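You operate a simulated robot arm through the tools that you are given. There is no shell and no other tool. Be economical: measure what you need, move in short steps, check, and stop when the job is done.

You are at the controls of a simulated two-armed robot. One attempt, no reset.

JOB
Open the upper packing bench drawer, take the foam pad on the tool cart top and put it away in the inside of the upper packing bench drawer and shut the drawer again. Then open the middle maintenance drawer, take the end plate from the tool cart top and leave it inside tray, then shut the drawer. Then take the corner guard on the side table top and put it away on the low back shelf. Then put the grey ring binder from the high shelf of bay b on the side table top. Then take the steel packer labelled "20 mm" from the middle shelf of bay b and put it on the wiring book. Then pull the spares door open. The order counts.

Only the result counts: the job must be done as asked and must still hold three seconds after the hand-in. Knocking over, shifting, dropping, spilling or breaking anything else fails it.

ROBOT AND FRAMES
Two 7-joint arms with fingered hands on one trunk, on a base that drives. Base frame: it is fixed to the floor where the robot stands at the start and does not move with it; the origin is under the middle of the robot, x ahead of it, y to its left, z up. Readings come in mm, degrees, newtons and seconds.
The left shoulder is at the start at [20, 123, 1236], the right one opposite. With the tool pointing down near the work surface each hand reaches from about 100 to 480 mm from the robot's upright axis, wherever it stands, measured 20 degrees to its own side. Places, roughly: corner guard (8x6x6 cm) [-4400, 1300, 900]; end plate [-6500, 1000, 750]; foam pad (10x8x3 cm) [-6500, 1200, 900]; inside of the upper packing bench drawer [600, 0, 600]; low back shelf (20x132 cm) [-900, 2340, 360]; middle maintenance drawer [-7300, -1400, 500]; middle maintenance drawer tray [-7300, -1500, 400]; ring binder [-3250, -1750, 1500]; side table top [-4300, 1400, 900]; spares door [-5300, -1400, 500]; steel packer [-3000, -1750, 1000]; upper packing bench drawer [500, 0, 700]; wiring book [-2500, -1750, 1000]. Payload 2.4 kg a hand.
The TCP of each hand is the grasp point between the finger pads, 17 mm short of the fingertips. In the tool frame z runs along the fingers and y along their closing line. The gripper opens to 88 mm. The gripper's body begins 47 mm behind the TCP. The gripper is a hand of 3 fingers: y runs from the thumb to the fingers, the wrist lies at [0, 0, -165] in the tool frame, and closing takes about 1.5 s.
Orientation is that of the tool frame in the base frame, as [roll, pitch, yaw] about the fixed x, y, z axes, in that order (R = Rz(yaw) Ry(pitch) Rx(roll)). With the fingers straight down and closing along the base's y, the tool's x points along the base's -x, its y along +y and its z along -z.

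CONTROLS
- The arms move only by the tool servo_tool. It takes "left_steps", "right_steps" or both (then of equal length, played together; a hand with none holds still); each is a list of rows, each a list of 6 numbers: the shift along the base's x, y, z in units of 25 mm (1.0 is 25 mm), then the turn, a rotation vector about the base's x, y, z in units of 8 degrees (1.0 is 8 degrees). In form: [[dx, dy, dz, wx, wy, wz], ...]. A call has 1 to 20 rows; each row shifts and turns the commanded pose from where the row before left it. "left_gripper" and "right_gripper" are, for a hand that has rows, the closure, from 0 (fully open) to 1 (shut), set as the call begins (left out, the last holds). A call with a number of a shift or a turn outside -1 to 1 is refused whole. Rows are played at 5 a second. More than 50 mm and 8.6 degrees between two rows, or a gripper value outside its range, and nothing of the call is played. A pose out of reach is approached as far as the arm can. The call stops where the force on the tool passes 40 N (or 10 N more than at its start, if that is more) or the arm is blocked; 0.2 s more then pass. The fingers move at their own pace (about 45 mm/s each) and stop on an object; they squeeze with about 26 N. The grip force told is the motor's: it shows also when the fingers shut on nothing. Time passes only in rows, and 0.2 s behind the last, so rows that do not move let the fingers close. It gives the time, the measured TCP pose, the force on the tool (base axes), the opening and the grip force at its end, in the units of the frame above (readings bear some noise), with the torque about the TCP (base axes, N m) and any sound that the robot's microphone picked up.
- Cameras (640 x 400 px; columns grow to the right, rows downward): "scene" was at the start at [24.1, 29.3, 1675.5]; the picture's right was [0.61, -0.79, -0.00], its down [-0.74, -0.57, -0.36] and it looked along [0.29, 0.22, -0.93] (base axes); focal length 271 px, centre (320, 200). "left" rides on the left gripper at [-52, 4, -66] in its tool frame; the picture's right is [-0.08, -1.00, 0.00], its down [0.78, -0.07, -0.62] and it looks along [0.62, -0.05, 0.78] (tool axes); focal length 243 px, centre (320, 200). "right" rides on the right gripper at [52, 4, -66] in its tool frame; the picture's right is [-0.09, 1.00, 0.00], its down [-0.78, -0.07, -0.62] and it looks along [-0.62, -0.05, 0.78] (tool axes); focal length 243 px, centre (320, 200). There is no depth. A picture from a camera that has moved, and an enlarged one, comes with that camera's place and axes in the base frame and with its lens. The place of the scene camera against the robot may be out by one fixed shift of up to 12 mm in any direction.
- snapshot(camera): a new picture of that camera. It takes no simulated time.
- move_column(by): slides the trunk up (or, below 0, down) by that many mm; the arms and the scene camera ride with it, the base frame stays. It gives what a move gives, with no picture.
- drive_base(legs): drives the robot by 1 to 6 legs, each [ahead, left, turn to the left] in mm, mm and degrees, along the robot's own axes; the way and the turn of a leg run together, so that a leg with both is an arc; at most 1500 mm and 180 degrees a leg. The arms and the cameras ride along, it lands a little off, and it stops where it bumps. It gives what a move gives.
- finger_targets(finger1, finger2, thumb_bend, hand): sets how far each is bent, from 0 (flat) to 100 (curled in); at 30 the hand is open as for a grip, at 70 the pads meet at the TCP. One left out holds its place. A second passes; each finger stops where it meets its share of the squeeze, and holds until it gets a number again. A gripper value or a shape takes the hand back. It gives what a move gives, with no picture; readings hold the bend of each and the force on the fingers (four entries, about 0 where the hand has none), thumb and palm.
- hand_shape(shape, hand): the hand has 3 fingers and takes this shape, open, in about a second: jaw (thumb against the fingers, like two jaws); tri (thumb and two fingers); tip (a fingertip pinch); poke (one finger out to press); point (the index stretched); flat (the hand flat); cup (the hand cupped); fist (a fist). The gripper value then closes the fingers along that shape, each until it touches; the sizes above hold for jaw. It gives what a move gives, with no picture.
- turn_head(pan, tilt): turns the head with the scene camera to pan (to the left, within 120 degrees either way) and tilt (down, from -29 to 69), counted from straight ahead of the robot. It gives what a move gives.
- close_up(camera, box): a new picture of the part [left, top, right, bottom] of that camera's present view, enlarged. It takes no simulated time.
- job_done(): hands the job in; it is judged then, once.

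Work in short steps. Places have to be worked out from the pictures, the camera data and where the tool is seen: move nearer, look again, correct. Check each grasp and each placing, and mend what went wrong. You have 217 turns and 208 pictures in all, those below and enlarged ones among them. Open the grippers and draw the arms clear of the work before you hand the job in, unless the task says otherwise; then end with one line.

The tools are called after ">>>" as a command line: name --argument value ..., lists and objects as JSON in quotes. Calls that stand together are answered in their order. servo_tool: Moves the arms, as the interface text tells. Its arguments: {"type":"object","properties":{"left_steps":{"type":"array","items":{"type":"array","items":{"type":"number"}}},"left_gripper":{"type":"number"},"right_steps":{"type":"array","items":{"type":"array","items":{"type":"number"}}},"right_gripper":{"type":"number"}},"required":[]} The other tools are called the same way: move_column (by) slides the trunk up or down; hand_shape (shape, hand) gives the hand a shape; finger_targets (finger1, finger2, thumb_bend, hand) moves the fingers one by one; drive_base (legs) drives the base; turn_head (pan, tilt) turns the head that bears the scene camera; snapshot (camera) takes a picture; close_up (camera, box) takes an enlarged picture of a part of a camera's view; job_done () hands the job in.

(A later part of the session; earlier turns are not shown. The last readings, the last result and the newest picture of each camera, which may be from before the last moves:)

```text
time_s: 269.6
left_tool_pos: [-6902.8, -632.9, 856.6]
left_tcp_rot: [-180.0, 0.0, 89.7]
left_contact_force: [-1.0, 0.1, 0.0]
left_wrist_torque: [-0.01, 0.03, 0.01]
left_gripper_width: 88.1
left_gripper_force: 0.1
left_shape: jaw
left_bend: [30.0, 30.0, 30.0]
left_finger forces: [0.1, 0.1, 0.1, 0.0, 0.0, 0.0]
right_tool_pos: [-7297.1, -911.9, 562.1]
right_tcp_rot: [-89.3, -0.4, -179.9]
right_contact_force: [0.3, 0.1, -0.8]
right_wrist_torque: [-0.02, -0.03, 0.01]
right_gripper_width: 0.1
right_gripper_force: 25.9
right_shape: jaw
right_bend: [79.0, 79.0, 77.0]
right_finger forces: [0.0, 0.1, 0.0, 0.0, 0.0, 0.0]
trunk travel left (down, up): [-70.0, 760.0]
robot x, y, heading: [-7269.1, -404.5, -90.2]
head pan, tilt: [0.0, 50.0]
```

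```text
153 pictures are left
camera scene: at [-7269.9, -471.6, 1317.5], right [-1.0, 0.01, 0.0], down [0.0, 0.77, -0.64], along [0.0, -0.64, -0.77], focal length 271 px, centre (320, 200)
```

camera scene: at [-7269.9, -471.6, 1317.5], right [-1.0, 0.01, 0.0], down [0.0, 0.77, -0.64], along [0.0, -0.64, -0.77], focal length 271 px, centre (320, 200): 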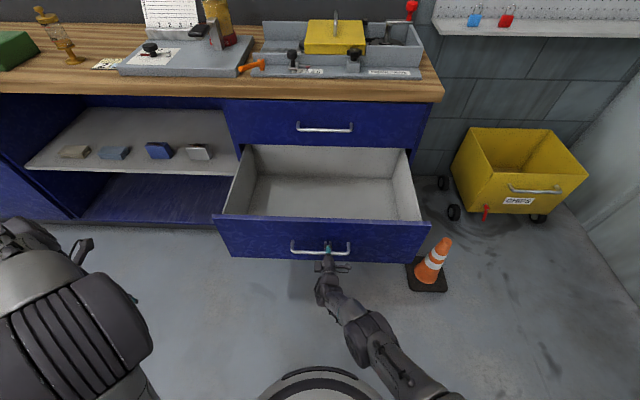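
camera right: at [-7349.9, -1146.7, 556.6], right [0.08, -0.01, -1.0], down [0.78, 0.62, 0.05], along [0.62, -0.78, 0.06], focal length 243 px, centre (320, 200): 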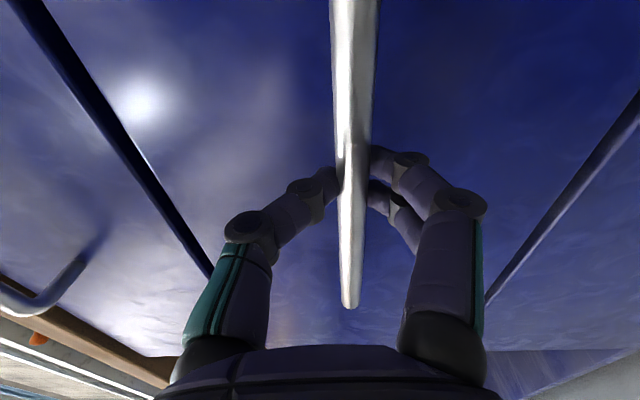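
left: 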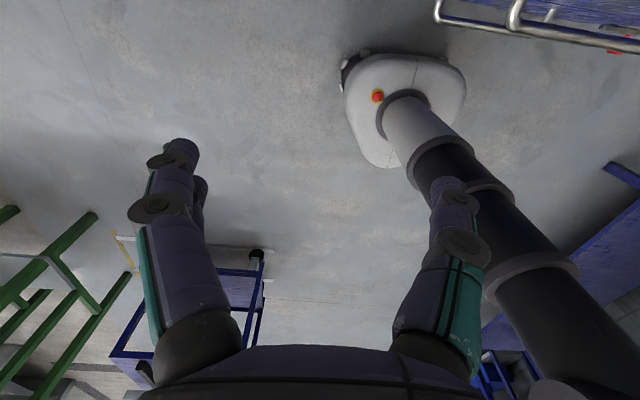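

The middle drawer is open and empty. I release, back off, fold the arm and raise the trunk.

>>> servo_tool --right_steps '[[0, 0, 0, 0, 0, 0], [0, 0, 0, 0, 0, 0], [0, 0, 0, 0, 0, 0], [0, 0, 0, 0, 0, 0], [0, 0, 0, 0, 0, 0], [0, 0, 0, 0, 0, 0], [0, 0, 0, 0, 0, 0], [0, 0, 0, 0, 0, 0]]' --right_gripper 0

>>> drive_base --legs '[[-200, 0, 0]]'

>>> move_column --by 400

>>> servo_tool --right_steps '[[0, 0.7, 0.3, 0, -1, 0], [0, 0.7, 0.3, 0, -1, 0], [0, 0.7, 0.3, 0, -1, 0], [0, 0.7, 0, 0, -1, 0], [0, 0.7, 0, 0, -1, 0], [0, 0.7, 0, 0, -1, 0], [0, 0, 0, 0, -1, 0], [0, 0, 0, 0, -1, 0], [0, 0, 0, 0, -1, 0], [0, 0, 0, 0, -1, 0], [0, 0, 0, 0, -1, 0], [0, 0, 0, 0, -0.25, 0]]'

>>> servo_tool --right_steps '[[0, 0, 0, 1, 0, 0], [0, 0, 0, 1, 0, 0], [0, 0, 0, 1, 0, 0], [0, 0, 0, 1, 0, 0], [0, 0, 0, 1, 0, 0], [0, 0.6, 0.2, 1, 0, 0], [0, 0.6, 0.2, 1, 0, 0], [0, 0.6, 0.2, 1, 0, 0], [0, 0.6, 0.2, 1, 0, 0], [0, 0.6, 0.2, 1, 0, 0], [0, 0, 0, 1, 0, 0], [0, 0, 0, 0.25, 0, 0]]'

>>> snapshot --camera "scene"

```text
time_s: 271.4
left_tool_pos: [-6901.6, -633.4, 856.1]
left_tcp_rot: [-179.9, 0.0, 89.7]
left_contact_force: [0.4, -0.3, 1.1]
left_wrist_torque: [0.02, 0.03, 0.03]
left_gripper_width: 88.1
left_gripper_force: 0.0
left_shape: jaw
left_bend: [30.0, 30.0, 30.0]
left_finger forces: [0.0, 0.1, 0.0, 0.0, 0.1, 0.0]
right_tool_pos: [-7296.4, -913.2, 562.0]
right_tcp_rot: [-89.2, -0.3, -179.9]
right_contact_force: [-0.1, 0.1, 0.6]
right_wrist_torque: [0.01, -0.03, 0.0]
right_gripper_width: 87.9
right_gripper_force: 0.1
right_shape: jaw
right_bend: [30.0, 30.0, 30.0]
right_finger forces: [0.1, 0.1, 0.0, 0.0, 0.0, 0.1]
trunk travel left (down, up): [-70.0, 760.0]
robot x, y, heading: [-7269.8, -406.3, -90.2]
head pan, tilt: [0.0, 50.0]
```

```text
time_s: 273.0
left_tool_pos: [-6901.5, -432.0, 857.2]
left_tcp_rot: [180.0, 0.1, 89.7]
left_contact_force: [0.4, -0.5, 0.0]
left_wrist_torque: [0.01, -0.01, 0.0]
left_gripper_width: 88.0
left_gripper_force: 0.1
left_shape: jaw
left_bend: [30.0, 30.0, 30.0]
left_finger forces: [0.1, 0.1, 0.0, 0.0, 0.0, 0.0]
right_tool_pos: [-7295.5, -711.3, 561.7]
right_tcp_rot: [-89.2, -0.3, -179.8]
right_contact_force: [-0.6, 0.6, -0.3]
right_wrist_torque: [-0.01, 0.0, -0.06]
right_gripper_width: 87.9
right_gripper_force: 0.0
right_shape: jaw
right_bend: [30.0, 30.0, 30.0]
right_finger forces: [0.0, 0.0, 0.1, 0.0, 0.1, 0.1]
trunk travel left (down, up): [-70.0, 760.0]
robot x, y, heading: [-7268.4, -209.5, -90.3]
head pan, tilt: [0.0, 50.0]
```

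```text
time_s: 276.8
left_tool_pos: [-6901.2, -432.1, 1256.6]
left_tcp_rot: [179.9, 0.0, 89.7]
left_contact_force: [-0.2, -0.2, 0.5]
left_wrist_torque: [-0.03, 0.0, 0.01]
left_gripper_width: 88.0
left_gripper_force: 0.0
left_shape: jaw
left_bend: [30.0, 30.0, 30.0]
left_finger forces: [0.1, 0.0, 0.0, 0.0, 0.1, 0.0]
right_tool_pos: [-7295.1, -711.0, 962.9]
right_tcp_rot: [-89.3, -0.4, -179.9]
right_contact_force: [0.2, -0.1, 0.3]
right_wrist_torque: [-0.05, 0.0, 0.02]
right_gripper_width: 87.9
right_gripper_force: 0.1
right_shape: jaw
right_bend: [30.0, 30.0, 30.0]
right_finger forces: [0.1, 0.0, 0.1, 0.0, 0.1, 0.1]
trunk travel left (down, up): [-470.0, 360.0]
robot x, y, heading: [-7271.9, -209.4, -90.4]
head pan, tilt: [0.0, 50.0]
```

```text
time_s: 279.4
left_tool_pos: [-6902.9, -432.6, 1257.1]
left_tcp_rot: [179.9, -0.1, 89.7]
left_contact_force: [0.2, 0.3, 0.4]
left_wrist_torque: [0.01, 0.02, -0.01]
left_gripper_width: 87.7
left_gripper_force: 0.2
left_shape: jaw
left_bend: [30.0, 30.0, 30.0]
left_finger forces: [0.0, 0.0, 0.0, 0.0, 0.1, 0.1]
right_tool_pos: [-7294.9, -605.6, 985.1]
right_tcp_rot: [-61.8, 89.6, -152.5]
right_contact_force: [-0.1, -0.1, 0.4]
right_wrist_torque: [0.0, -0.02, 0.02]
right_gripper_width: 87.9
right_gripper_force: 0.1
right_shape: jaw
right_bend: [30.0, 30.0, 30.0]
right_finger forces: [0.1, 0.0, 0.0, 0.0, 0.0, 0.0]
trunk travel left (down, up): [-470.0, 360.0]
robot x, y, heading: [-7265.3, -209.1, -90.4]
head pan, tilt: [0.0, 50.0]
```

```text
time_s: 282.0
left_tool_pos: [-6902.4, -431.6, 1257.4]
left_tcp_rot: [179.9, -0.1, 89.8]
left_contact_force: [-0.2, 0.8, -0.2]
left_wrist_torque: [0.0, 0.02, 0.0]
left_gripper_width: 88.0
left_gripper_force: 0.1
left_shape: jaw
left_bend: [30.0, 30.0, 30.0]
left_finger forces: [0.1, 0.1, 0.0, 0.0, 0.0, 0.0]
right_tool_pos: [-7294.5, -530.7, 1009.0]
right_tcp_rot: [-179.3, 0.0, 90.5]
right_contact_force: [-0.8, -0.6, 0.3]
right_wrist_torque: [-0.01, 0.03, 0.02]
right_gripper_width: 88.1
right_gripper_force: 0.1
right_shape: jaw
right_bend: [30.0, 30.0, 30.0]
right_finger forces: [0.0, 0.1, 0.0, 0.0, 0.0, 0.0]
trunk travel left (down, up): [-470.0, 360.0]
robot x, y, heading: [-7271.3, -210.4, -90.2]
head pan, tilt: [0.0, 50.0]
```

```text
152 pictures are left
camera scene: at [-7268.7, -270.7, 1717.5], right [-1.0, 0.01, 0.0], down [0.0, 0.77, -0.64], along [0.0, -0.64, -0.77], focal length 271 px, centre (320, 200)
```

scene: 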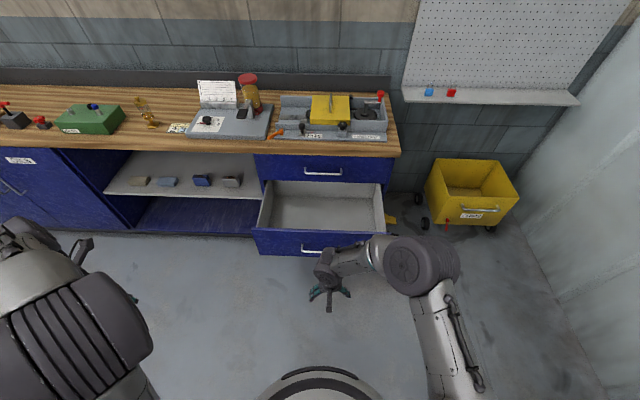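

>>> drive_base --legs '[[0, 0, 180], [0, -815, 0], [790, 0, 0]]'

>>> turn_head --pan 0 --tilt 60

>>> snapshot --camera "scene"

>>> snapshot --camera "right"

```text
time_s: 297.6
left_tool_pos: [-6822.2, 807.8, 1256.8]
left_tcp_rot: [180.0, 0.1, -90.2]
left_contact_force: [0.0, 1.1, 0.0]
left_wrist_torque: [-0.02, -0.03, 0.01]
left_gripper_width: 87.9
left_gripper_force: 0.0
left_shape: jaw
left_bend: [30.0, 30.0, 30.0]
left_finger forces: [0.0, 0.1, 0.0, 0.1, 0.0, 0.0]
right_tool_pos: [-6428.9, 907.0, 1009.4]
right_tcp_rot: [-179.4, 0.1, -89.4]
right_contact_force: [1.2, -0.1, 0.2]
right_wrist_torque: [-0.01, 0.06, 0.03]
right_gripper_width: 88.0
right_gripper_force: 0.0
right_shape: jaw
right_bend: [30.0, 30.0, 30.0]
right_finger forces: [0.1, 0.0, 0.0, 0.1, 0.0, 0.0]
trunk travel left (down, up): [-470.0, 360.0]
robot x, y, heading: [-6453.3, 589.5, 89.9]
head pan, tilt: [0.0, 50.0]
```

```text
time_s: 298.3
left_tool_pos: [-6822.6, 808.2, 1258.0]
left_tcp_rot: [179.9, 0.0, -90.1]
left_contact_force: [0.7, -0.6, -0.5]
left_wrist_torque: [0.01, 0.01, 0.02]
left_gripper_width: 87.8
left_gripper_force: 0.1
left_shape: jaw
left_bend: [30.0, 30.0, 30.0]
left_finger forces: [0.0, 0.0, 0.1, 0.1, 0.1, 0.0]
right_tool_pos: [-6429.0, 907.4, 1009.5]
right_tcp_rot: [-179.3, 0.3, -89.4]
right_contact_force: [-0.5, 0.0, -0.1]
right_wrist_torque: [-0.02, 0.02, 0.0]
right_gripper_width: 87.9
right_gripper_force: 0.0
right_shape: jaw
right_bend: [30.0, 30.0, 30.0]
right_finger forces: [0.0, 0.1, 0.0, 0.0, 0.1, 0.0]
trunk travel left (down, up): [-470.0, 360.0]
robot x, y, heading: [-6451.3, 584.4, 90.0]
head pan, tilt: [0.0, 60.0]
```

```text
151 pictures are left
camera scene: at [-6456.3, 627.1, 1705.0], right [1.0, 0.0, 0.0], down [0.0, -0.87, -0.5], along [0.0, 0.5, -0.87], focal length 271 px, centre (320, 200)
```

scene: 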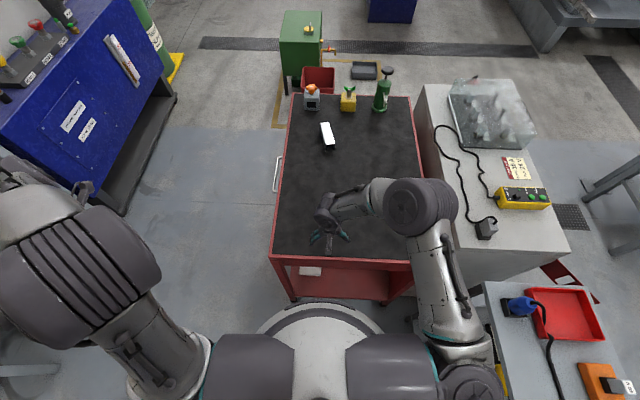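

```text
150 pictures are left
camera right: at [-6433.8, 853.7, 1075.0], right [-1.0, 0.07, -0.01], down [0.05, 0.78, 0.62], along [0.06, 0.62, -0.78], focal length 243 px, centre (320, 200)
```

right: 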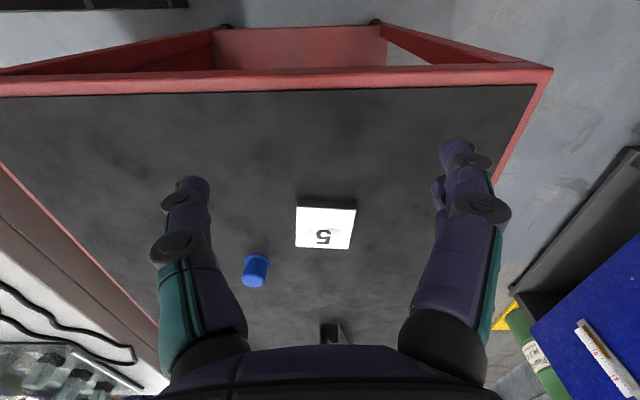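

End plate: about 75×75 mm, centre ≈[-6418, 1074], top ≈855. I lower the trunk a bit, tilt the hand 22° forward and move over it with slightly wider fingers.

>>> move_column --by -100

>>> finger_targets --hand "right" --finger1 20 --finger2 20 --thumb_bend 20

>>> servo_tool --right_steps '[[0.05, 0.8, 0, 0.4, 0, 0], [0.05, 0.8, 0, 0.4, 0, 0], [0.05, 0.8, 0, 0.4, 0, 0], [0.05, 0.8, 0, 0.4, 0, 0], [0.05, 0.8, 0, 0.4, 0, 0], [0.05, 0.8, 0, 0.4, 0, 0], [0.05, 0.8, 0, 0.35, 0, 0], [0.05, 0.8, 0, 0, 0, 0]]'

>>> snapshot --camera "right"

```text
time_s: 299.6
left_tool_pos: [-6823.7, 807.6, 1157.3]
left_tcp_rot: [-180.0, 0.0, -90.1]
left_contact_force: [-0.2, 0.2, 0.0]
left_wrist_torque: [0.02, 0.03, 0.02]
left_gripper_width: 87.8
left_gripper_force: 0.1
left_shape: jaw
left_bend: [30.0, 30.0, 30.0]
left_finger forces: [0.0, 0.0, 0.0, 0.0, 0.1, 0.0]
right_tool_pos: [-6428.7, 906.9, 909.4]
right_tcp_rot: [-179.3, 0.2, -89.4]
right_contact_force: [0.3, 0.3, -0.8]
right_wrist_torque: [-0.02, -0.01, 0.02]
right_gripper_width: 87.7
right_gripper_force: 0.0
right_shape: jaw
right_bend: [30.0, 30.0, 30.0]
right_finger forces: [0.0, 0.1, 0.0, 0.0, 0.1, 0.1]
trunk travel left (down, up): [-370.0, 460.0]
robot x, y, heading: [-6457.6, 586.3, 89.9]
head pan, tilt: [0.0, 60.0]
```

```text
time_s: 300.6
left_tool_pos: [-6822.4, 807.3, 1157.5]
left_tcp_rot: [-180.0, 0.0, -90.1]
left_contact_force: [-0.3, -0.5, 1.2]
left_wrist_torque: [-0.01, 0.02, 0.03]
left_gripper_width: 87.9
left_gripper_force: 0.0
left_shape: jaw
left_bend: [30.0, 30.0, 30.0]
left_finger forces: [0.0, 0.0, 0.0, 0.1, 0.0, 0.0]
right_tool_pos: [-6429.5, 907.0, 909.7]
right_tcp_rot: [-179.3, 0.1, -89.5]
right_contact_force: [-0.3, -0.2, -0.6]
right_wrist_torque: [0.01, -0.01, 0.02]
right_gripper_width: 98.0
right_gripper_force: 0.0
right_shape: fingers
right_bend: [20.0, 20.0, 20.0]
right_finger forces: [0.0, 0.1, 0.0, 0.1, 0.0, 0.0]
trunk travel left (down, up): [-370.0, 460.0]
robot x, y, heading: [-6455.8, 580.0, 90.1]
head pan, tilt: [0.0, 60.0]
```

```text
time_s: 302.4
left_tool_pos: [-6822.7, 806.8, 1156.8]
left_tcp_rot: [-180.0, 0.0, -90.1]
left_contact_force: [0.1, 0.2, 0.4]
left_wrist_torque: [0.02, 0.0, 0.0]
left_gripper_width: 87.6
left_gripper_force: 0.2
left_shape: jaw
left_bend: [30.0, 30.0, 30.0]
left_finger forces: [0.0, 0.0, 0.0, 0.1, 0.0, 0.1]
right_tool_pos: [-6419.7, 1067.3, 910.0]
right_tcp_rot: [-179.1, 22.2, -89.4]
right_contact_force: [0.2, -0.1, 0.4]
right_wrist_torque: [-0.03, -0.02, 0.0]
right_gripper_width: 98.0
right_gripper_force: 0.1
right_shape: fingers
right_bend: [20.0, 20.0, 20.0]
right_finger forces: [0.0, 0.0, 0.0, 0.1, 0.0, 0.1]
trunk travel left (down, up): [-370.0, 460.0]
robot x, y, heading: [-6455.4, 586.6, 89.9]
head pan, tilt: [0.0, 60.0]
```

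```text
149 pictures are left
camera right: at [-6423.7, 993.3, 950.1], right [-1.0, 0.07, 0.02], down [0.05, 0.49, 0.87], along [0.06, 0.87, -0.49], focal length 243 px, centre (320, 200)
```

right: 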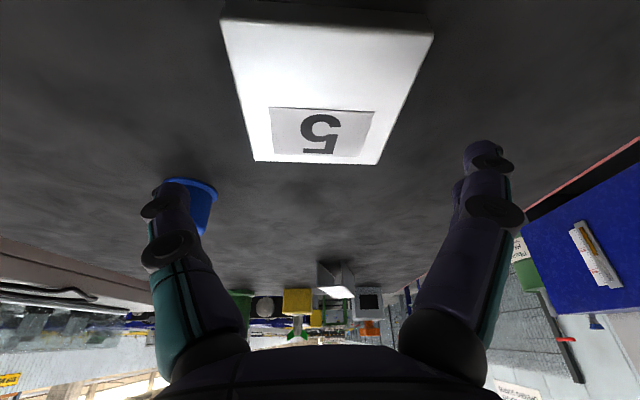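

Plate centre confirmed [-6418, 1075], top 855. I descend to TCP z≈860.

>>> servo_tool --right_steps '[[0, 0.1, -0.5, 0, 0, 0], [0, 0.1, -0.5, 0, 0, 0], [0, 0.1, -0.5, 0, 0, 0], [0, 0, -0.5, 0, 0, 0]]'

>>> snapshot --camera "right"

```text
time_s: 303.4
left_tool_pos: [-6820.9, 807.6, 1158.2]
left_tcp_rot: [179.8, 0.0, -90.0]
left_contact_force: [-0.7, 0.5, 0.2]
left_wrist_torque: [0.0, 0.0, 0.03]
left_gripper_width: 87.8
left_gripper_force: 0.2
left_shape: jaw
left_bend: [30.0, 30.0, 30.0]
left_finger forces: [0.1, 0.0, 0.0, 0.0, 0.0, 0.1]
right_tool_pos: [-6417.3, 1075.4, 861.4]
right_tcp_rot: [-179.2, 22.5, -89.6]
right_contact_force: [7.0, 2.7, 16.9]
right_wrist_torque: [-0.08, 0.91, -0.14]
right_gripper_width: 103.4
right_gripper_force: 8.2
right_shape: fingers
right_bend: [15.0, 20.0, 20.0]
right_finger forces: [16.1, 0.0, 0.0, 0.1, 0.4, 0.1]
trunk travel left (down, up): [-370.0, 460.0]
robot x, y, heading: [-6452.9, 583.8, 89.9]
head pan, tilt: [0.0, 60.0]
```

```text
148 pictures are left
camera right: at [-6422.1, 1001.5, 902.1], right [-1.0, 0.08, 0.02], down [0.05, 0.48, 0.87], along [0.06, 0.87, -0.49], focal length 243 px, centre (320, 200)
```

right: 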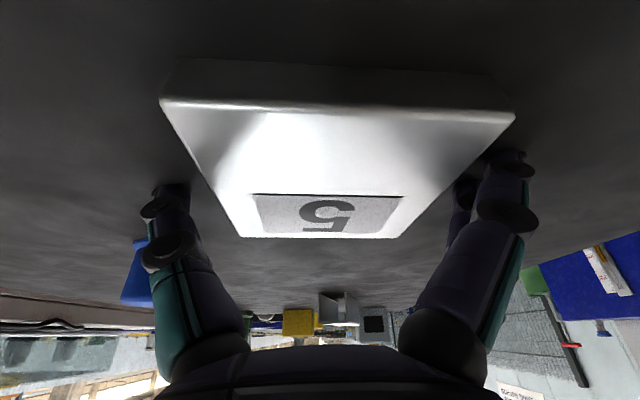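

One fingertip touches the mat beside the plate. I raise 4 mm and close.

>>> servo_tool --right_steps '[[0, 0, 0.2, 0, 0, 0]]'

>>> servo_tool --right_steps '[[0, 0, 0, 0, 0, 0], [0, 0, 0, 0, 0, 0], [0, 0, 0, 0, 0, 0], [0, 0, 0, 0, 0, 0], [0, 0, 0, 0, 0, 0], [0, 0, 0, 0, 0, 0], [0, 0, 0, 0, 0, 0], [0, 0, 0, 0, 0, 0]]' --right_gripper 1

>>> snapshot --camera "right"

```text
time_s: 303.8
left_tool_pos: [-6823.5, 807.4, 1157.3]
left_tcp_rot: [180.0, 0.0, -90.1]
left_contact_force: [0.0, 0.5, 0.7]
left_wrist_torque: [-0.02, -0.01, 0.02]
left_gripper_width: 87.9
left_gripper_force: 0.0
left_shape: jaw
left_bend: [30.0, 30.0, 30.0]
left_finger forces: [0.0, 0.0, 0.0, 0.0, 0.0, 0.0]
right_tool_pos: [-6419.6, 1075.2, 863.7]
right_tcp_rot: [-178.9, 22.0, -89.3]
right_contact_force: [0.6, 1.4, 2.8]
right_wrist_torque: [0.02, 0.15, -0.1]
right_gripper_width: 100.6
right_gripper_force: 1.3
right_shape: fingers
right_bend: [17.0, 20.0, 20.0]
right_finger forces: [2.8, 0.1, 0.0, 0.0, 0.0, 0.1]
trunk travel left (down, up): [-370.0, 460.0]
robot x, y, heading: [-6454.9, 584.6, 89.9]
head pan, tilt: [0.0, 60.0]
```

```text
time_s: 305.6
left_tool_pos: [-6822.6, 806.1, 1157.8]
left_tcp_rot: [-179.9, 0.1, -90.2]
left_contact_force: [0.4, -0.3, -0.3]
left_wrist_torque: [0.02, -0.02, 0.01]
left_gripper_width: 88.1
left_gripper_force: 0.1
left_shape: jaw
left_bend: [30.0, 30.0, 30.0]
left_finger forces: [0.0, 0.0, 0.0, 0.1, 0.0, 0.1]
right_tool_pos: [-6421.2, 1073.0, 868.8]
right_tcp_rot: [-179.0, 22.5, -89.3]
right_contact_force: [-4.8, 5.6, 36.0]
right_wrist_torque: [0.08, 0.28, -0.1]
right_gripper_width: 73.4
right_gripper_force: 26.0
right_shape: jaw
right_bend: [42.0, 65.0, 53.0]
right_finger forces: [18.7, 15.2, 0.0, 0.0, 34.2, 0.0]
trunk travel left (down, up): [-370.0, 460.0]
robot x, y, heading: [-6453.2, 586.9, 89.8]
head pan, tilt: [0.0, 60.0]
```

```text
147 pictures are left
camera right: at [-6424.6, 1000.1, 907.7], right [-1.0, 0.07, 0.02], down [0.05, 0.48, 0.87], along [0.06, 0.87, -0.49], focal length 243 px, centre (320, 200)
```

right: 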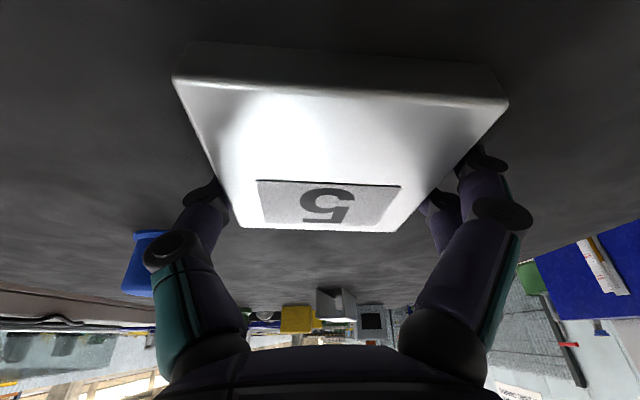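

It grips at 73 mm. I lift slowly 30 mm and check.

>>> servo_tool --right_steps '[[0, 0, 0.3, 0, 0, 0], [0, 0, 0.3, 0, 0, 0], [0, 0, 0.3, 0, 0, 0], [0, 0, 0.4, 0, 0, 0], [0, 0, 0.4, 0, 0, 0]]'

>>> snapshot --camera "right"

```text
time_s: 306.8
left_tool_pos: [-6822.9, 806.3, 1156.8]
left_tcp_rot: [180.0, 0.0, -90.1]
left_contact_force: [-0.5, -0.2, 0.5]
left_wrist_torque: [0.0, 0.02, 0.01]
left_gripper_width: 88.1
left_gripper_force: 0.0
left_shape: jaw
left_bend: [30.0, 30.0, 30.0]
left_finger forces: [0.1, 0.1, 0.0, 0.1, 0.0, 0.0]
right_tool_pos: [-6420.1, 1074.5, 907.9]
right_tcp_rot: [-179.0, 22.1, -89.3]
right_contact_force: [0.5, -0.5, -1.7]
right_wrist_torque: [0.03, -0.04, 0.03]
right_gripper_width: 73.0
right_gripper_force: 26.1
right_shape: jaw
right_bend: [51.0, 65.0, 52.0]
right_finger forces: [11.0, 12.4, 0.0, 0.1, 23.5, 0.0]
trunk travel left (down, up): [-370.0, 460.0]
robot x, y, heading: [-6455.3, 583.3, 89.9]
head pan, tilt: [0.0, 60.0]
```

```text
146 pictures are left
camera right: at [-6424.0, 1000.7, 948.2], right [-1.0, 0.07, 0.02], down [0.05, 0.49, 0.87], along [0.06, 0.87, -0.49], focal length 243 px, centre (320, 200)
```

right: 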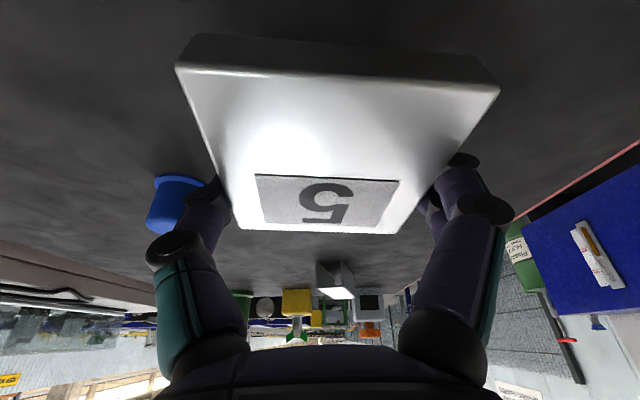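

Plate held. I lift the trunk, draw the arm in, and drive back to the open maintenance drawer.

>>> move_column --by 120

>>> servo_tool --right_steps '[[0, -0.8, 0, -0.4, 0, 0], [0, -0.8, 0, -0.4, 0, 0], [0, -0.8, 0, -0.4, 0, 0], [0, -0.8, 0, -0.4, 0, 0], [0, -0.8, 0, -0.4, 0, 0], [0, -0.8, 0, -0.4, 0, 0], [0, -0.8, 0, -0.35, 0, 0]]'

>>> drive_base --legs '[[-790, 0, 0], [0, 815, 0], [0, 0, 180]]'

>>> turn_head --pan 0 --tilt 55

>>> snapshot --camera "scene"

```text
time_s: 308.3
left_tool_pos: [-6823.2, 807.8, 1277.2]
left_tcp_rot: [-180.0, 0.0, -90.1]
left_contact_force: [0.6, 0.1, 0.2]
left_wrist_torque: [0.0, 0.01, 0.03]
left_gripper_width: 88.0
left_gripper_force: 0.1
left_shape: jaw
left_bend: [30.0, 30.0, 30.0]
left_finger forces: [0.0, 0.0, 0.1, 0.0, 0.0, 0.1]
right_tool_pos: [-6419.9, 1075.7, 1026.8]
right_tcp_rot: [-179.0, 22.1, -89.3]
right_contact_force: [-0.3, 0.5, -2.1]
right_wrist_torque: [0.02, -0.03, 0.01]
right_gripper_width: 72.7
right_gripper_force: 25.9
right_shape: jaw
right_bend: [51.0, 65.0, 52.0]
right_finger forces: [10.9, 12.3, 0.0, 0.1, 23.5, 0.0]
trunk travel left (down, up): [-490.0, 340.0]
robot x, y, heading: [-6454.4, 582.3, 89.9]
head pan, tilt: [0.0, 60.0]
```

```text
time_s: 309.9
left_tool_pos: [-6823.2, 807.1, 1277.6]
left_tcp_rot: [-180.0, 0.0, -90.2]
left_contact_force: [-0.1, 0.2, -0.8]
left_wrist_torque: [-0.01, 0.0, 0.02]
left_gripper_width: 87.9
left_gripper_force: 0.1
left_shape: jaw
left_bend: [30.0, 30.0, 30.0]
left_finger forces: [0.0, 0.0, 0.0, 0.0, 0.1, 0.0]
right_tool_pos: [-6418.9, 933.8, 1027.0]
right_tcp_rot: [-179.3, 0.1, -89.4]
right_contact_force: [-0.4, -0.2, -2.6]
right_wrist_torque: [-0.02, 0.0, -0.01]
right_gripper_width: 72.8
right_gripper_force: 25.7
right_shape: jaw
right_bend: [51.0, 65.0, 52.0]
right_finger forces: [11.1, 12.5, 0.1, 0.0, 23.4, 0.0]
trunk travel left (down, up): [-490.0, 340.0]
robot x, y, heading: [-6455.6, 586.0, 89.9]
head pan, tilt: [0.0, 60.0]
```

```text
time_s: 325.4
left_tool_pos: [-6900.4, -430.5, 1278.3]
left_tcp_rot: [179.9, 0.0, 88.7]
left_contact_force: [-0.6, 0.0, 0.0]
left_wrist_torque: [0.01, -0.01, 0.01]
left_gripper_width: 87.9
left_gripper_force: 0.1
left_shape: jaw
left_bend: [30.0, 30.0, 30.0]
left_finger forces: [0.0, 0.1, 0.1, 0.0, 0.0, 0.1]
right_tool_pos: [-7307.2, -548.3, 1026.6]
right_tcp_rot: [-179.3, 0.3, 89.4]
right_contact_force: [0.3, 0.0, -1.2]
right_wrist_torque: [-0.01, 0.01, -0.01]
right_gripper_width: 72.7
right_gripper_force: 26.0
right_shape: jaw
right_bend: [51.0, 65.0, 52.0]
right_finger forces: [11.0, 12.5, 0.1, 0.0, 23.4, 0.0]
trunk travel left (down, up): [-490.0, 340.0]
robot x, y, heading: [-7262.2, -198.2, -91.5]
head pan, tilt: [0.0, 60.0]
```

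```text
time_s: 326.0
left_tool_pos: [-6900.5, -429.0, 1276.2]
left_tcp_rot: [180.0, 0.1, 88.7]
left_contact_force: [0.5, -1.1, 0.3]
left_wrist_torque: [-0.03, -0.02, 0.0]
left_gripper_width: 88.1
left_gripper_force: 0.1
left_shape: jaw
left_bend: [30.0, 30.0, 30.0]
left_finger forces: [0.0, 0.1, 0.1, 0.0, 0.0, 0.0]
right_tool_pos: [-7307.0, -548.5, 1026.8]
right_tcp_rot: [-179.3, 0.0, 89.4]
right_contact_force: [1.0, -0.2, -1.5]
right_wrist_torque: [-0.08, 0.01, 0.02]
right_gripper_width: 72.7
right_gripper_force: 26.0
right_shape: jaw
right_bend: [51.0, 65.0, 52.0]
right_finger forces: [10.9, 12.6, 0.1, 0.0, 23.4, 0.0]
trunk travel left (down, up): [-490.0, 340.0]
robot x, y, heading: [-7262.8, -198.6, -91.2]
head pan, tilt: [0.0, 55.0]
```

```text
145 pictures are left
camera scene: at [-7264.5, -257.0, 1730.9], right [-1.0, 0.02, 0.0], down [0.02, 0.82, -0.57], along [-0.01, -0.57, -0.82], focal length 271 px, centre (320, 200)
```

scene: 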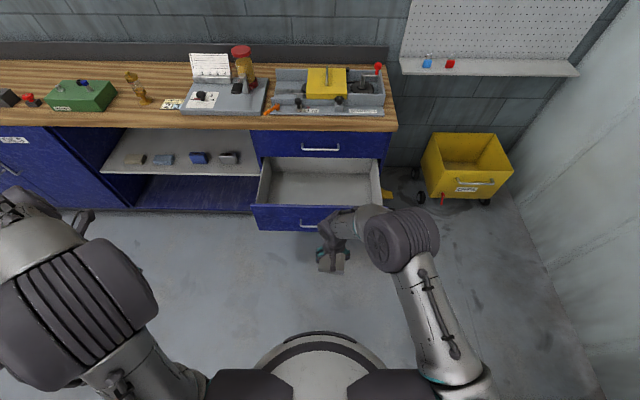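

Drive 470 mm ahead so the plate hangs over the drawer, then lower the trunk.

>>> drive_base --legs '[[480, 0, 1.2]]'

>>> servo_tool --right_steps '[[0.2, -0.9, 0, 0, 0, 0], [0.2, -0.9, 0, 0, 0, 0]]'

>>> move_column --by -320

>>> snapshot --camera "right"

>>> snapshot --camera "scene"

```text
time_s: 328.9
left_tool_pos: [-6902.5, -905.0, 1278.2]
left_tcp_rot: [-180.0, 0.0, 89.9]
left_contact_force: [0.0, 0.5, -0.5]
left_wrist_torque: [0.01, -0.01, 0.0]
left_gripper_width: 88.0
left_gripper_force: 0.0
left_shape: jaw
left_bend: [30.0, 30.0, 30.0]
left_finger forces: [0.0, 0.0, 0.0, 0.0, 0.0, 0.0]
right_tool_pos: [-7305.9, -1031.6, 1026.7]
right_tcp_rot: [-179.3, 0.2, 90.5]
right_contact_force: [-0.1, -0.1, -2.3]
right_wrist_torque: [-0.04, 0.01, -0.02]
right_gripper_width: 72.8
right_gripper_force: 26.3
right_shape: jaw
right_bend: [51.0, 65.0, 52.0]
right_finger forces: [10.9, 12.5, 0.0, 0.0, 23.4, 0.0]
trunk travel left (down, up): [-490.0, 340.0]
robot x, y, heading: [-7267.3, -681.5, -90.2]
head pan, tilt: [0.0, 55.0]
```

```text
time_s: 329.5
left_tool_pos: [-6901.1, -904.0, 1277.8]
left_tcp_rot: [179.9, 0.0, 89.7]
left_contact_force: [0.5, 0.1, -0.3]
left_wrist_torque: [0.0, 0.04, 0.02]
left_gripper_width: 87.8
left_gripper_force: 0.0
left_shape: jaw
left_bend: [30.0, 30.0, 30.0]
left_finger forces: [0.1, 0.0, 0.0, 0.0, 0.0, 0.0]
right_tool_pos: [-7295.2, -1077.4, 1026.6]
right_tcp_rot: [-179.4, 0.2, 90.6]
right_contact_force: [0.0, 0.0, -1.5]
right_wrist_torque: [-0.03, 0.02, 0.01]
right_gripper_width: 72.7
right_gripper_force: 25.8
right_shape: jaw
right_bend: [51.0, 65.0, 52.0]
right_finger forces: [10.9, 12.4, 0.0, 0.1, 23.4, 0.0]
trunk travel left (down, up): [-490.0, 340.0]
robot x, y, heading: [-7266.9, -681.0, -90.1]
head pan, tilt: [0.0, 55.0]
```

```text
time_s: 332.7
left_tool_pos: [-6902.0, -903.8, 957.7]
left_tcp_rot: [-179.9, 0.0, 89.8]
left_contact_force: [-0.2, 0.0, -0.4]
left_wrist_torque: [-0.01, -0.03, -0.01]
left_gripper_width: 87.6
left_gripper_force: 0.0
left_shape: jaw
left_bend: [30.0, 30.0, 30.0]
left_finger forces: [0.0, 0.0, 0.0, 0.0, 0.1, 0.0]
right_tool_pos: [-7294.7, -1076.8, 707.3]
right_tcp_rot: [-179.3, 0.2, 90.5]
right_contact_force: [0.3, 0.4, -2.0]
right_wrist_torque: [-0.01, 0.01, -0.01]
right_gripper_width: 72.5
right_gripper_force: 26.4
right_shape: jaw
right_bend: [51.0, 65.0, 52.0]
right_finger forces: [10.9, 12.4, 0.0, 0.0, 23.2, 0.0]
trunk travel left (down, up): [-170.0, 660.0]
robot x, y, heading: [-7270.3, -686.5, -90.3]
head pan, tilt: [0.0, 55.0]
```

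```text
144 pictures are left
camera right: at [-7290.6, -1026.0, 772.6], right [1.0, -0.08, -0.01], down [-0.05, -0.78, 0.62], along [-0.06, -0.62, -0.78], focal length 243 px, centre (320, 200)
```

right: 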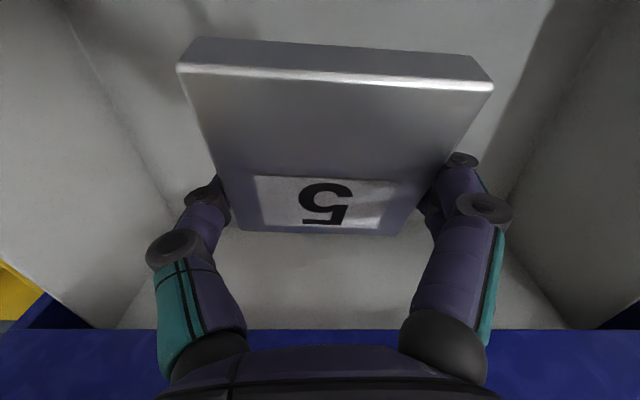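

```text
143 pictures are left
camera scene: at [-7269.8, -739.4, 1411.0], right [-1.0, 0.0, 0.0], down [0.0, 0.82, -0.57], along [0.0, -0.57, -0.82], focal length 271 px, centre (320, 200)
```

scene: 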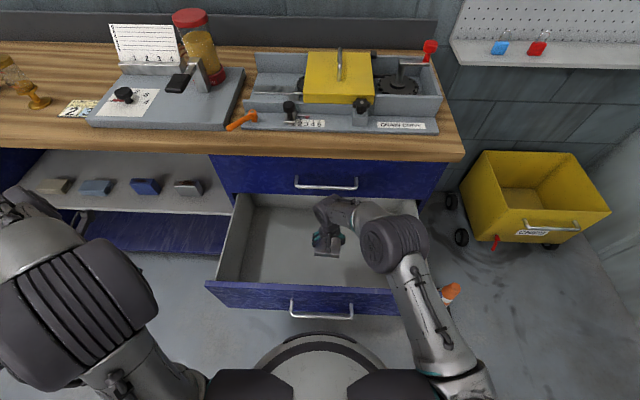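

>>> move_column --by -130

>>> snapshot --camera "right"

>>> snapshot --camera "scene"

```text
time_s: 334.2
left_tool_pos: [-6902.1, -903.4, 827.2]
left_tcp_rot: [180.0, 0.0, 89.8]
left_contact_force: [-0.1, -0.5, -0.1]
left_wrist_torque: [-0.02, -0.03, 0.0]
left_gripper_width: 87.9
left_gripper_force: 0.1
left_shape: jaw
left_bend: [30.0, 30.0, 30.0]
left_finger forces: [0.0, 0.0, 0.1, 0.0, 0.0, 0.0]
right_tool_pos: [-7295.8, -1077.1, 577.1]
right_tcp_rot: [-179.3, 0.2, 90.5]
right_contact_force: [-0.2, 1.1, -2.0]
right_wrist_torque: [0.0, 0.01, -0.01]
right_gripper_width: 72.7
right_gripper_force: 26.3
right_shape: jaw
right_bend: [51.0, 65.0, 52.0]
right_finger forces: [10.9, 12.3, 0.1, 0.1, 23.4, 0.0]
trunk travel left (down, up): [-40.0, 790.0]
robot x, y, heading: [-7271.5, -681.6, -90.2]
head pan, tilt: [0.0, 55.0]
```

```text
142 pictures are left
camera right: at [-7290.6, -1026.0, 642.6], right [1.0, -0.08, -0.01], down [-0.05, -0.78, 0.62], along [-0.06, -0.62, -0.78], focal length 243 px, centre (320, 200)
```

right: 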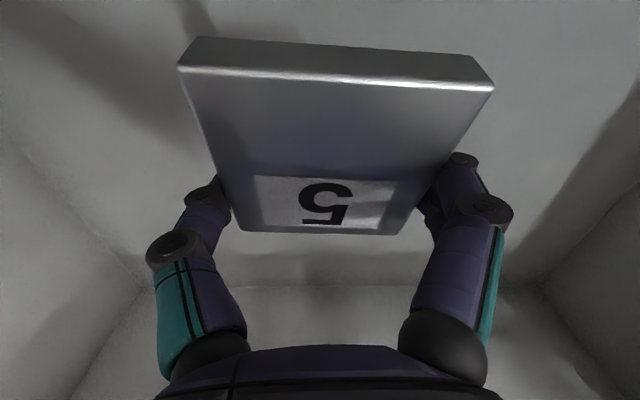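

```text
141 pictures are left
camera scene: at [-7269.8, -739.4, 1281.0], right [-1.0, 0.0, 0.0], down [0.0, 0.82, -0.57], along [0.0, -0.57, -0.82], focal length 271 px, centre (320, 200)
```

scene: 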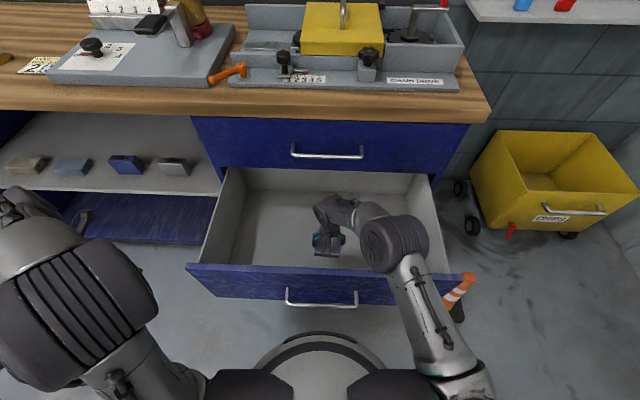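

>>> servo_tool --right_steps '[[0, 0, -0.4, 0, 0, 0], [0, 0, -0.4, 0, 0, 0], [0, 0, -0.4, 0, 0, 0], [0, 0, -0.4, 0, 0, 0]]'

>>> snapshot --camera "right"

```text
time_s: 335.2
left_tool_pos: [-6902.1, -904.6, 827.2]
left_tcp_rot: [180.0, 0.0, 89.9]
left_contact_force: [-0.7, 0.1, 0.6]
left_wrist_torque: [0.03, 0.02, 0.0]
left_gripper_width: 87.8
left_gripper_force: 0.1
left_shape: jaw
left_bend: [30.0, 30.0, 30.0]
left_finger forces: [0.1, 0.0, 0.1, 0.1, 0.1, 0.0]
right_tool_pos: [-7295.1, -1076.2, 536.2]
right_tcp_rot: [-179.3, 0.1, 90.5]
right_contact_force: [0.0, 0.3, -1.7]
right_wrist_torque: [-0.03, -0.01, 0.02]
right_gripper_width: 72.8
right_gripper_force: 25.6
right_shape: jaw
right_bend: [51.0, 65.0, 52.0]
right_finger forces: [10.9, 12.3, 0.0, 0.0, 23.3, 0.0]
trunk travel left (down, up): [-40.0, 790.0]
robot x, y, heading: [-7266.2, -682.0, -90.1]
head pan, tilt: [0.0, 55.0]
```

```text
140 pictures are left
camera right: at [-7290.5, -1026.0, 602.6], right [1.0, -0.08, -0.01], down [-0.05, -0.78, 0.62], along [-0.06, -0.62, -0.78], focal length 243 px, centre (320, 200)
```

right: 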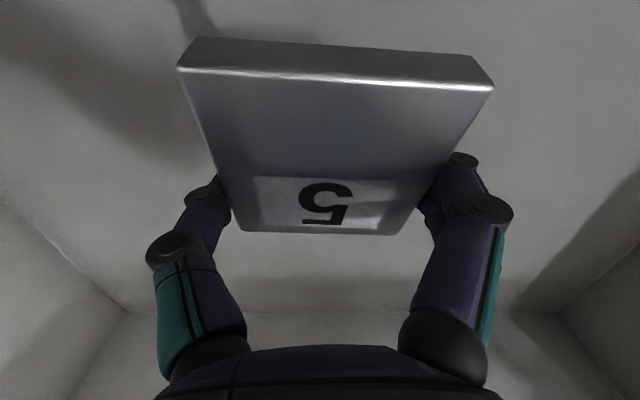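

Floor is near z≈433. I tilt the hand 22° forward again so the plate is level, shifting deeper into the drawer, and descend.

>>> servo_tool --right_steps '[[0, -0.4, 0, -0.5, 0, 0], [0, -0.4, 0, -0.5, 0, 0], [0, -0.4, 0, -0.5, 0, 0], [0, -0.4, 0, -0.5, 0, 0], [0, -0.4, 0, -0.5, 0, 0], [0, 0, -0.4, -0.3, 0, 0], [0, 0, -0.4, 0, 0, 0], [0, 0, -0.4, 0, 0, 0], [0, 0, -0.4, 0, 0, 0]]'

>>> snapshot --camera "right"

>>> snapshot --camera "scene"

```text
time_s: 337.2
left_tool_pos: [-6901.8, -904.9, 827.2]
left_tcp_rot: [-180.0, 0.1, 89.9]
left_contact_force: [0.7, 0.6, 0.4]
left_wrist_torque: [0.04, 0.01, -0.05]
left_gripper_width: 87.7
left_gripper_force: 0.1
left_shape: jaw
left_bend: [30.0, 30.0, 30.0]
left_finger forces: [0.0, 0.0, 0.1, 0.0, 0.0, 0.0]
right_tool_pos: [-7295.7, -1127.1, 496.6]
right_tcp_rot: [-179.0, 22.7, 90.6]
right_contact_force: [-0.4, 0.6, -1.5]
right_wrist_torque: [0.0, -0.01, -0.01]
right_gripper_width: 72.7
right_gripper_force: 25.1
right_shape: jaw
right_bend: [51.0, 65.0, 52.0]
right_finger forces: [10.8, 12.4, 0.0, 0.0, 23.4, 0.0]
trunk travel left (down, up): [-40.0, 790.0]
robot x, y, heading: [-7265.6, -683.3, -90.2]
head pan, tilt: [0.0, 55.0]
```

```text
139 pictures are left
camera right: at [-7290.5, -1054.8, 537.3], right [1.0, -0.07, 0.02], down [-0.05, -0.48, 0.87], along [-0.06, -0.87, -0.49], focal length 243 px, centre (320, 200)
```

right: 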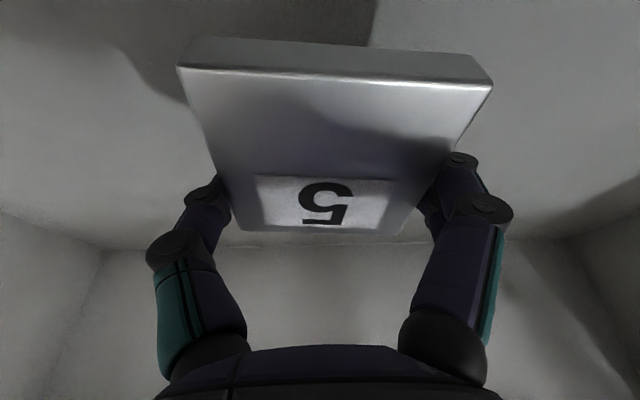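

```text
138 pictures are left
camera scene: at [-7269.8, -739.4, 1281.0], right [-1.0, 0.0, 0.0], down [0.0, 0.82, -0.57], along [0.0, -0.57, -0.82], focal length 271 px, centre (320, 200)
```

scene: 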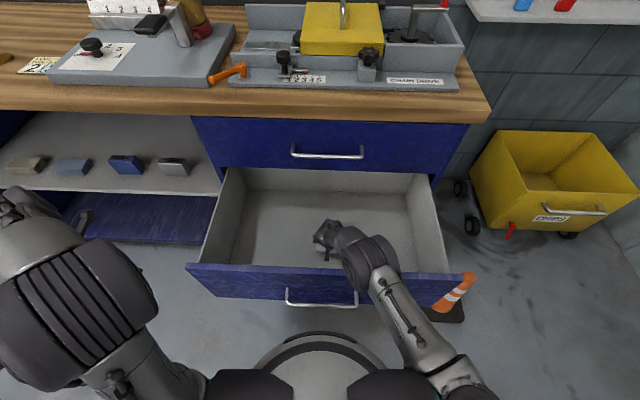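

>>> servo_tool --right_steps '[[0, 0, -0.3, 0, 0, 0], [0, 0, -0.3, 0, 0, 0]]'

>>> close_up --camera "scene" --box '[240, 180, 480, 330]'

>>> snapshot --camera "right"

```text
time_s: 337.9
left_tool_pos: [-6902.8, -904.3, 827.4]
left_tcp_rot: [-180.0, -0.1, 89.8]
left_contact_force: [0.1, 0.4, -0.6]
left_wrist_torque: [0.0, -0.05, 0.0]
left_gripper_width: 88.2
left_gripper_force: 0.1
left_shape: jaw
left_bend: [30.0, 30.0, 30.0]
left_finger forces: [0.0, 0.0, 0.0, 0.1, 0.0, 0.1]
right_tool_pos: [-7295.7, -1127.1, 481.6]
right_tcp_rot: [-179.1, 22.6, 90.6]
right_contact_force: [0.0, -0.5, -1.9]
right_wrist_torque: [-0.01, -0.01, 0.01]
right_gripper_width: 72.9
right_gripper_force: 26.7
right_shape: jaw
right_bend: [51.0, 65.0, 52.0]
right_finger forces: [10.9, 12.4, 0.0, 0.0, 23.4, 0.0]
trunk travel left (down, up): [-40.0, 790.0]
robot x, y, heading: [-7270.5, -679.8, -90.3]
head pan, tilt: [0.0, 55.0]
```

```text
2.67 times, centred on (360, 255) of scene
camera zoom: at [-7269.8, -739.4, 1281.0], right [-1.0, 0.0, 0.0], down [0.0, 0.82, -0.57], along [0.0, -0.57, -0.82], focal length 722 px, centre (213, 53)
```

zoom: 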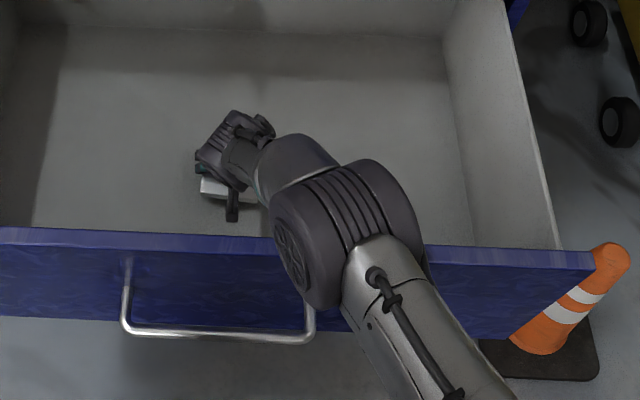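

```text
136 pictures are left
camera right: at [-7290.7, -1055.0, 522.3], right [1.0, -0.07, 0.02], down [-0.05, -0.48, 0.87], along [-0.06, -0.87, -0.49], focal length 243 px, centre (320, 200)
```

right: 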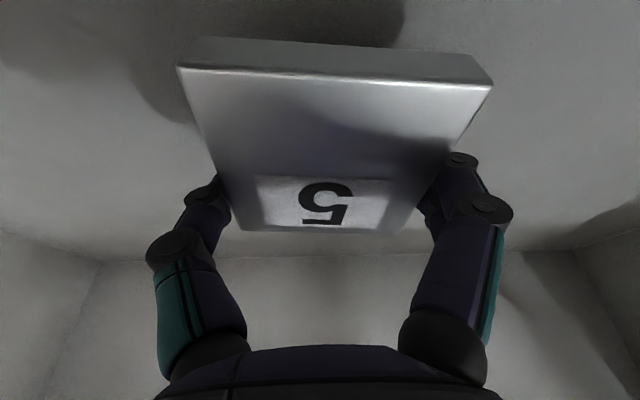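

>>> servo_tool --right_steps '[[0, 0, -0.25, 0, 0, 0], [0, 0, -0.25, 0, 0, 0]]'

>>> servo_tool --right_steps '[[0, 0, -0.2, 0, 0, 0], [0, 0, -0.2, 0, 0, 0]]'

>>> snapshot --camera "right"

```text
time_s: 338.4
left_tool_pos: [-6901.5, -904.9, 826.3]
left_tcp_rot: [-180.0, 0.0, 89.9]
left_contact_force: [0.0, 0.4, -1.6]
left_wrist_torque: [0.02, 0.0, -0.02]
left_gripper_width: 87.9
left_gripper_force: 0.0
left_shape: jaw
left_bend: [30.0, 30.0, 30.0]
left_finger forces: [0.0, 0.1, 0.0, 0.0, 0.0, 0.0]
right_tool_pos: [-7295.5, -1127.1, 469.2]
right_tcp_rot: [-179.0, 22.5, 90.6]
right_contact_force: [0.7, -0.4, -2.5]
right_wrist_torque: [-0.04, 0.02, 0.04]
right_gripper_width: 72.6
right_gripper_force: 25.8
right_shape: jaw
right_bend: [51.0, 65.0, 52.0]
right_finger forces: [10.9, 12.4, 0.1, 0.0, 23.5, 0.0]
trunk travel left (down, up): [-40.0, 790.0]
robot x, y, heading: [-7267.3, -681.6, -90.0]
head pan, tilt: [0.0, 55.0]
```

```text
time_s: 339.1
left_tool_pos: [-6902.4, -904.9, 826.7]
left_tcp_rot: [180.0, 0.1, 89.9]
left_contact_force: [-0.5, 0.5, 0.3]
left_wrist_torque: [-0.02, 0.02, 0.01]
left_gripper_width: 87.8
left_gripper_force: 0.1
left_shape: jaw
left_bend: [30.0, 30.0, 30.0]
left_finger forces: [0.0, 0.0, 0.0, 0.0, 0.1, 0.1]
right_tool_pos: [-7295.6, -1128.3, 459.6]
right_tcp_rot: [-179.0, 22.6, 90.6]
right_contact_force: [-0.2, 0.3, -1.6]
right_wrist_torque: [-0.03, 0.01, 0.0]
right_gripper_width: 72.6
right_gripper_force: 26.0
right_shape: jaw
right_bend: [51.0, 65.0, 52.0]
right_finger forces: [10.9, 12.5, 0.0, 0.0, 23.4, 0.0]
trunk travel left (down, up): [-40.0, 790.0]
robot x, y, heading: [-7270.5, -677.6, -90.3]
head pan, tilt: [0.0, 55.0]
```

```text
135 pictures are left
camera right: at [-7290.7, -1055.3, 500.1], right [1.0, -0.07, 0.02], down [-0.05, -0.48, 0.87], along [-0.06, -0.87, -0.49], focal length 243 px, centre (320, 200)
```

right: 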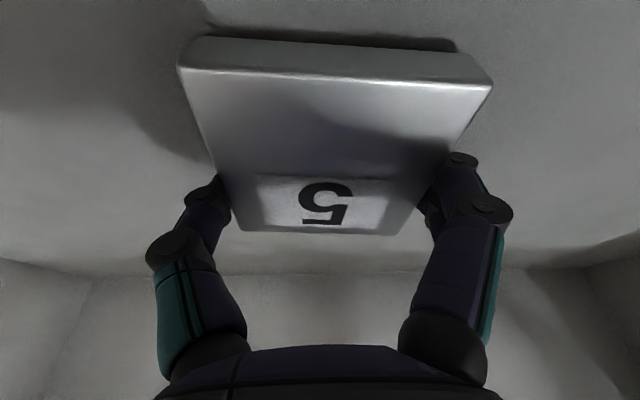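

>>> servo_tool --right_steps '[[0, 0, -0.2, 0, 0, 0], [0, 0, -0.2, 0, 0, 0]]'

>>> servo_tool --right_steps '[[0, 0, -0.15, 0, 0, 0]]'

>>> snapshot --camera "right"

```text
time_s: 339.6
left_tool_pos: [-6903.3, -903.8, 827.5]
left_tcp_rot: [180.0, 0.0, 89.8]
left_contact_force: [0.0, -0.4, 0.7]
left_wrist_torque: [-0.01, -0.04, -0.01]
left_gripper_width: 88.1
left_gripper_force: 0.2
left_shape: jaw
left_bend: [30.0, 30.0, 30.0]
left_finger forces: [0.0, 0.0, 0.0, 0.0, 0.0, 0.1]
right_tool_pos: [-7295.7, -1130.5, 453.8]
right_tcp_rot: [-179.2, 23.2, 90.4]
right_contact_force: [-2.7, -0.3, 33.9]
right_wrist_torque: [0.11, -1.48, 0.0]
right_gripper_width: 70.6
right_gripper_force: 25.4
right_shape: jaw
right_bend: [61.0, 65.0, 52.0]
right_finger forces: [42.9, 13.8, 0.0, 0.0, 21.6, 0.0]
trunk travel left (down, up): [-40.0, 790.0]
robot x, y, heading: [-7266.8, -686.4, -90.4]
head pan, tilt: [0.0, 55.0]
```

```text
time_s: 340.0
left_tool_pos: [-6901.6, -905.1, 827.8]
left_tcp_rot: [180.0, 0.1, 89.8]
left_contact_force: [-0.6, -0.4, 0.2]
left_wrist_torque: [0.02, 0.02, -0.01]
left_gripper_width: 88.1
left_gripper_force: 0.0
left_shape: jaw
left_bend: [30.0, 30.0, 30.0]
left_finger forces: [0.0, 0.1, 0.0, 0.0, 0.0, 0.0]
right_tool_pos: [-7295.8, -1133.1, 454.1]
right_tcp_rot: [-179.3, 23.7, 90.4]
right_contact_force: [-3.3, -1.4, 24.9]
right_wrist_torque: [0.11, -1.08, -0.05]
right_gripper_width: 70.5
right_gripper_force: 26.0
right_shape: jaw
right_bend: [61.0, 65.0, 52.0]
right_finger forces: [34.8, 13.5, 0.0, 0.1, 22.0, 0.0]
trunk travel left (down, up): [-40.0, 790.0]
robot x, y, heading: [-7271.3, -683.0, -90.1]
head pan, tilt: [0.0, 55.0]
stopped in row 1 (right hand): the force on the tool passed its limit at 47 N (the readings are from after the stop); the commanded pose is now the measured one
```

```text
134 pictures are left
camera right: at [-7290.3, -1059.2, 492.5], right [1.0, -0.08, 0.02], down [-0.06, -0.47, 0.88], along [-0.06, -0.88, -0.47], focal length 243 px, centre (320, 200)
```

right: 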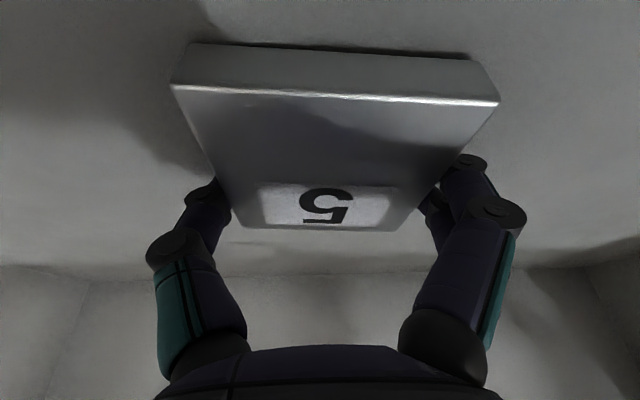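

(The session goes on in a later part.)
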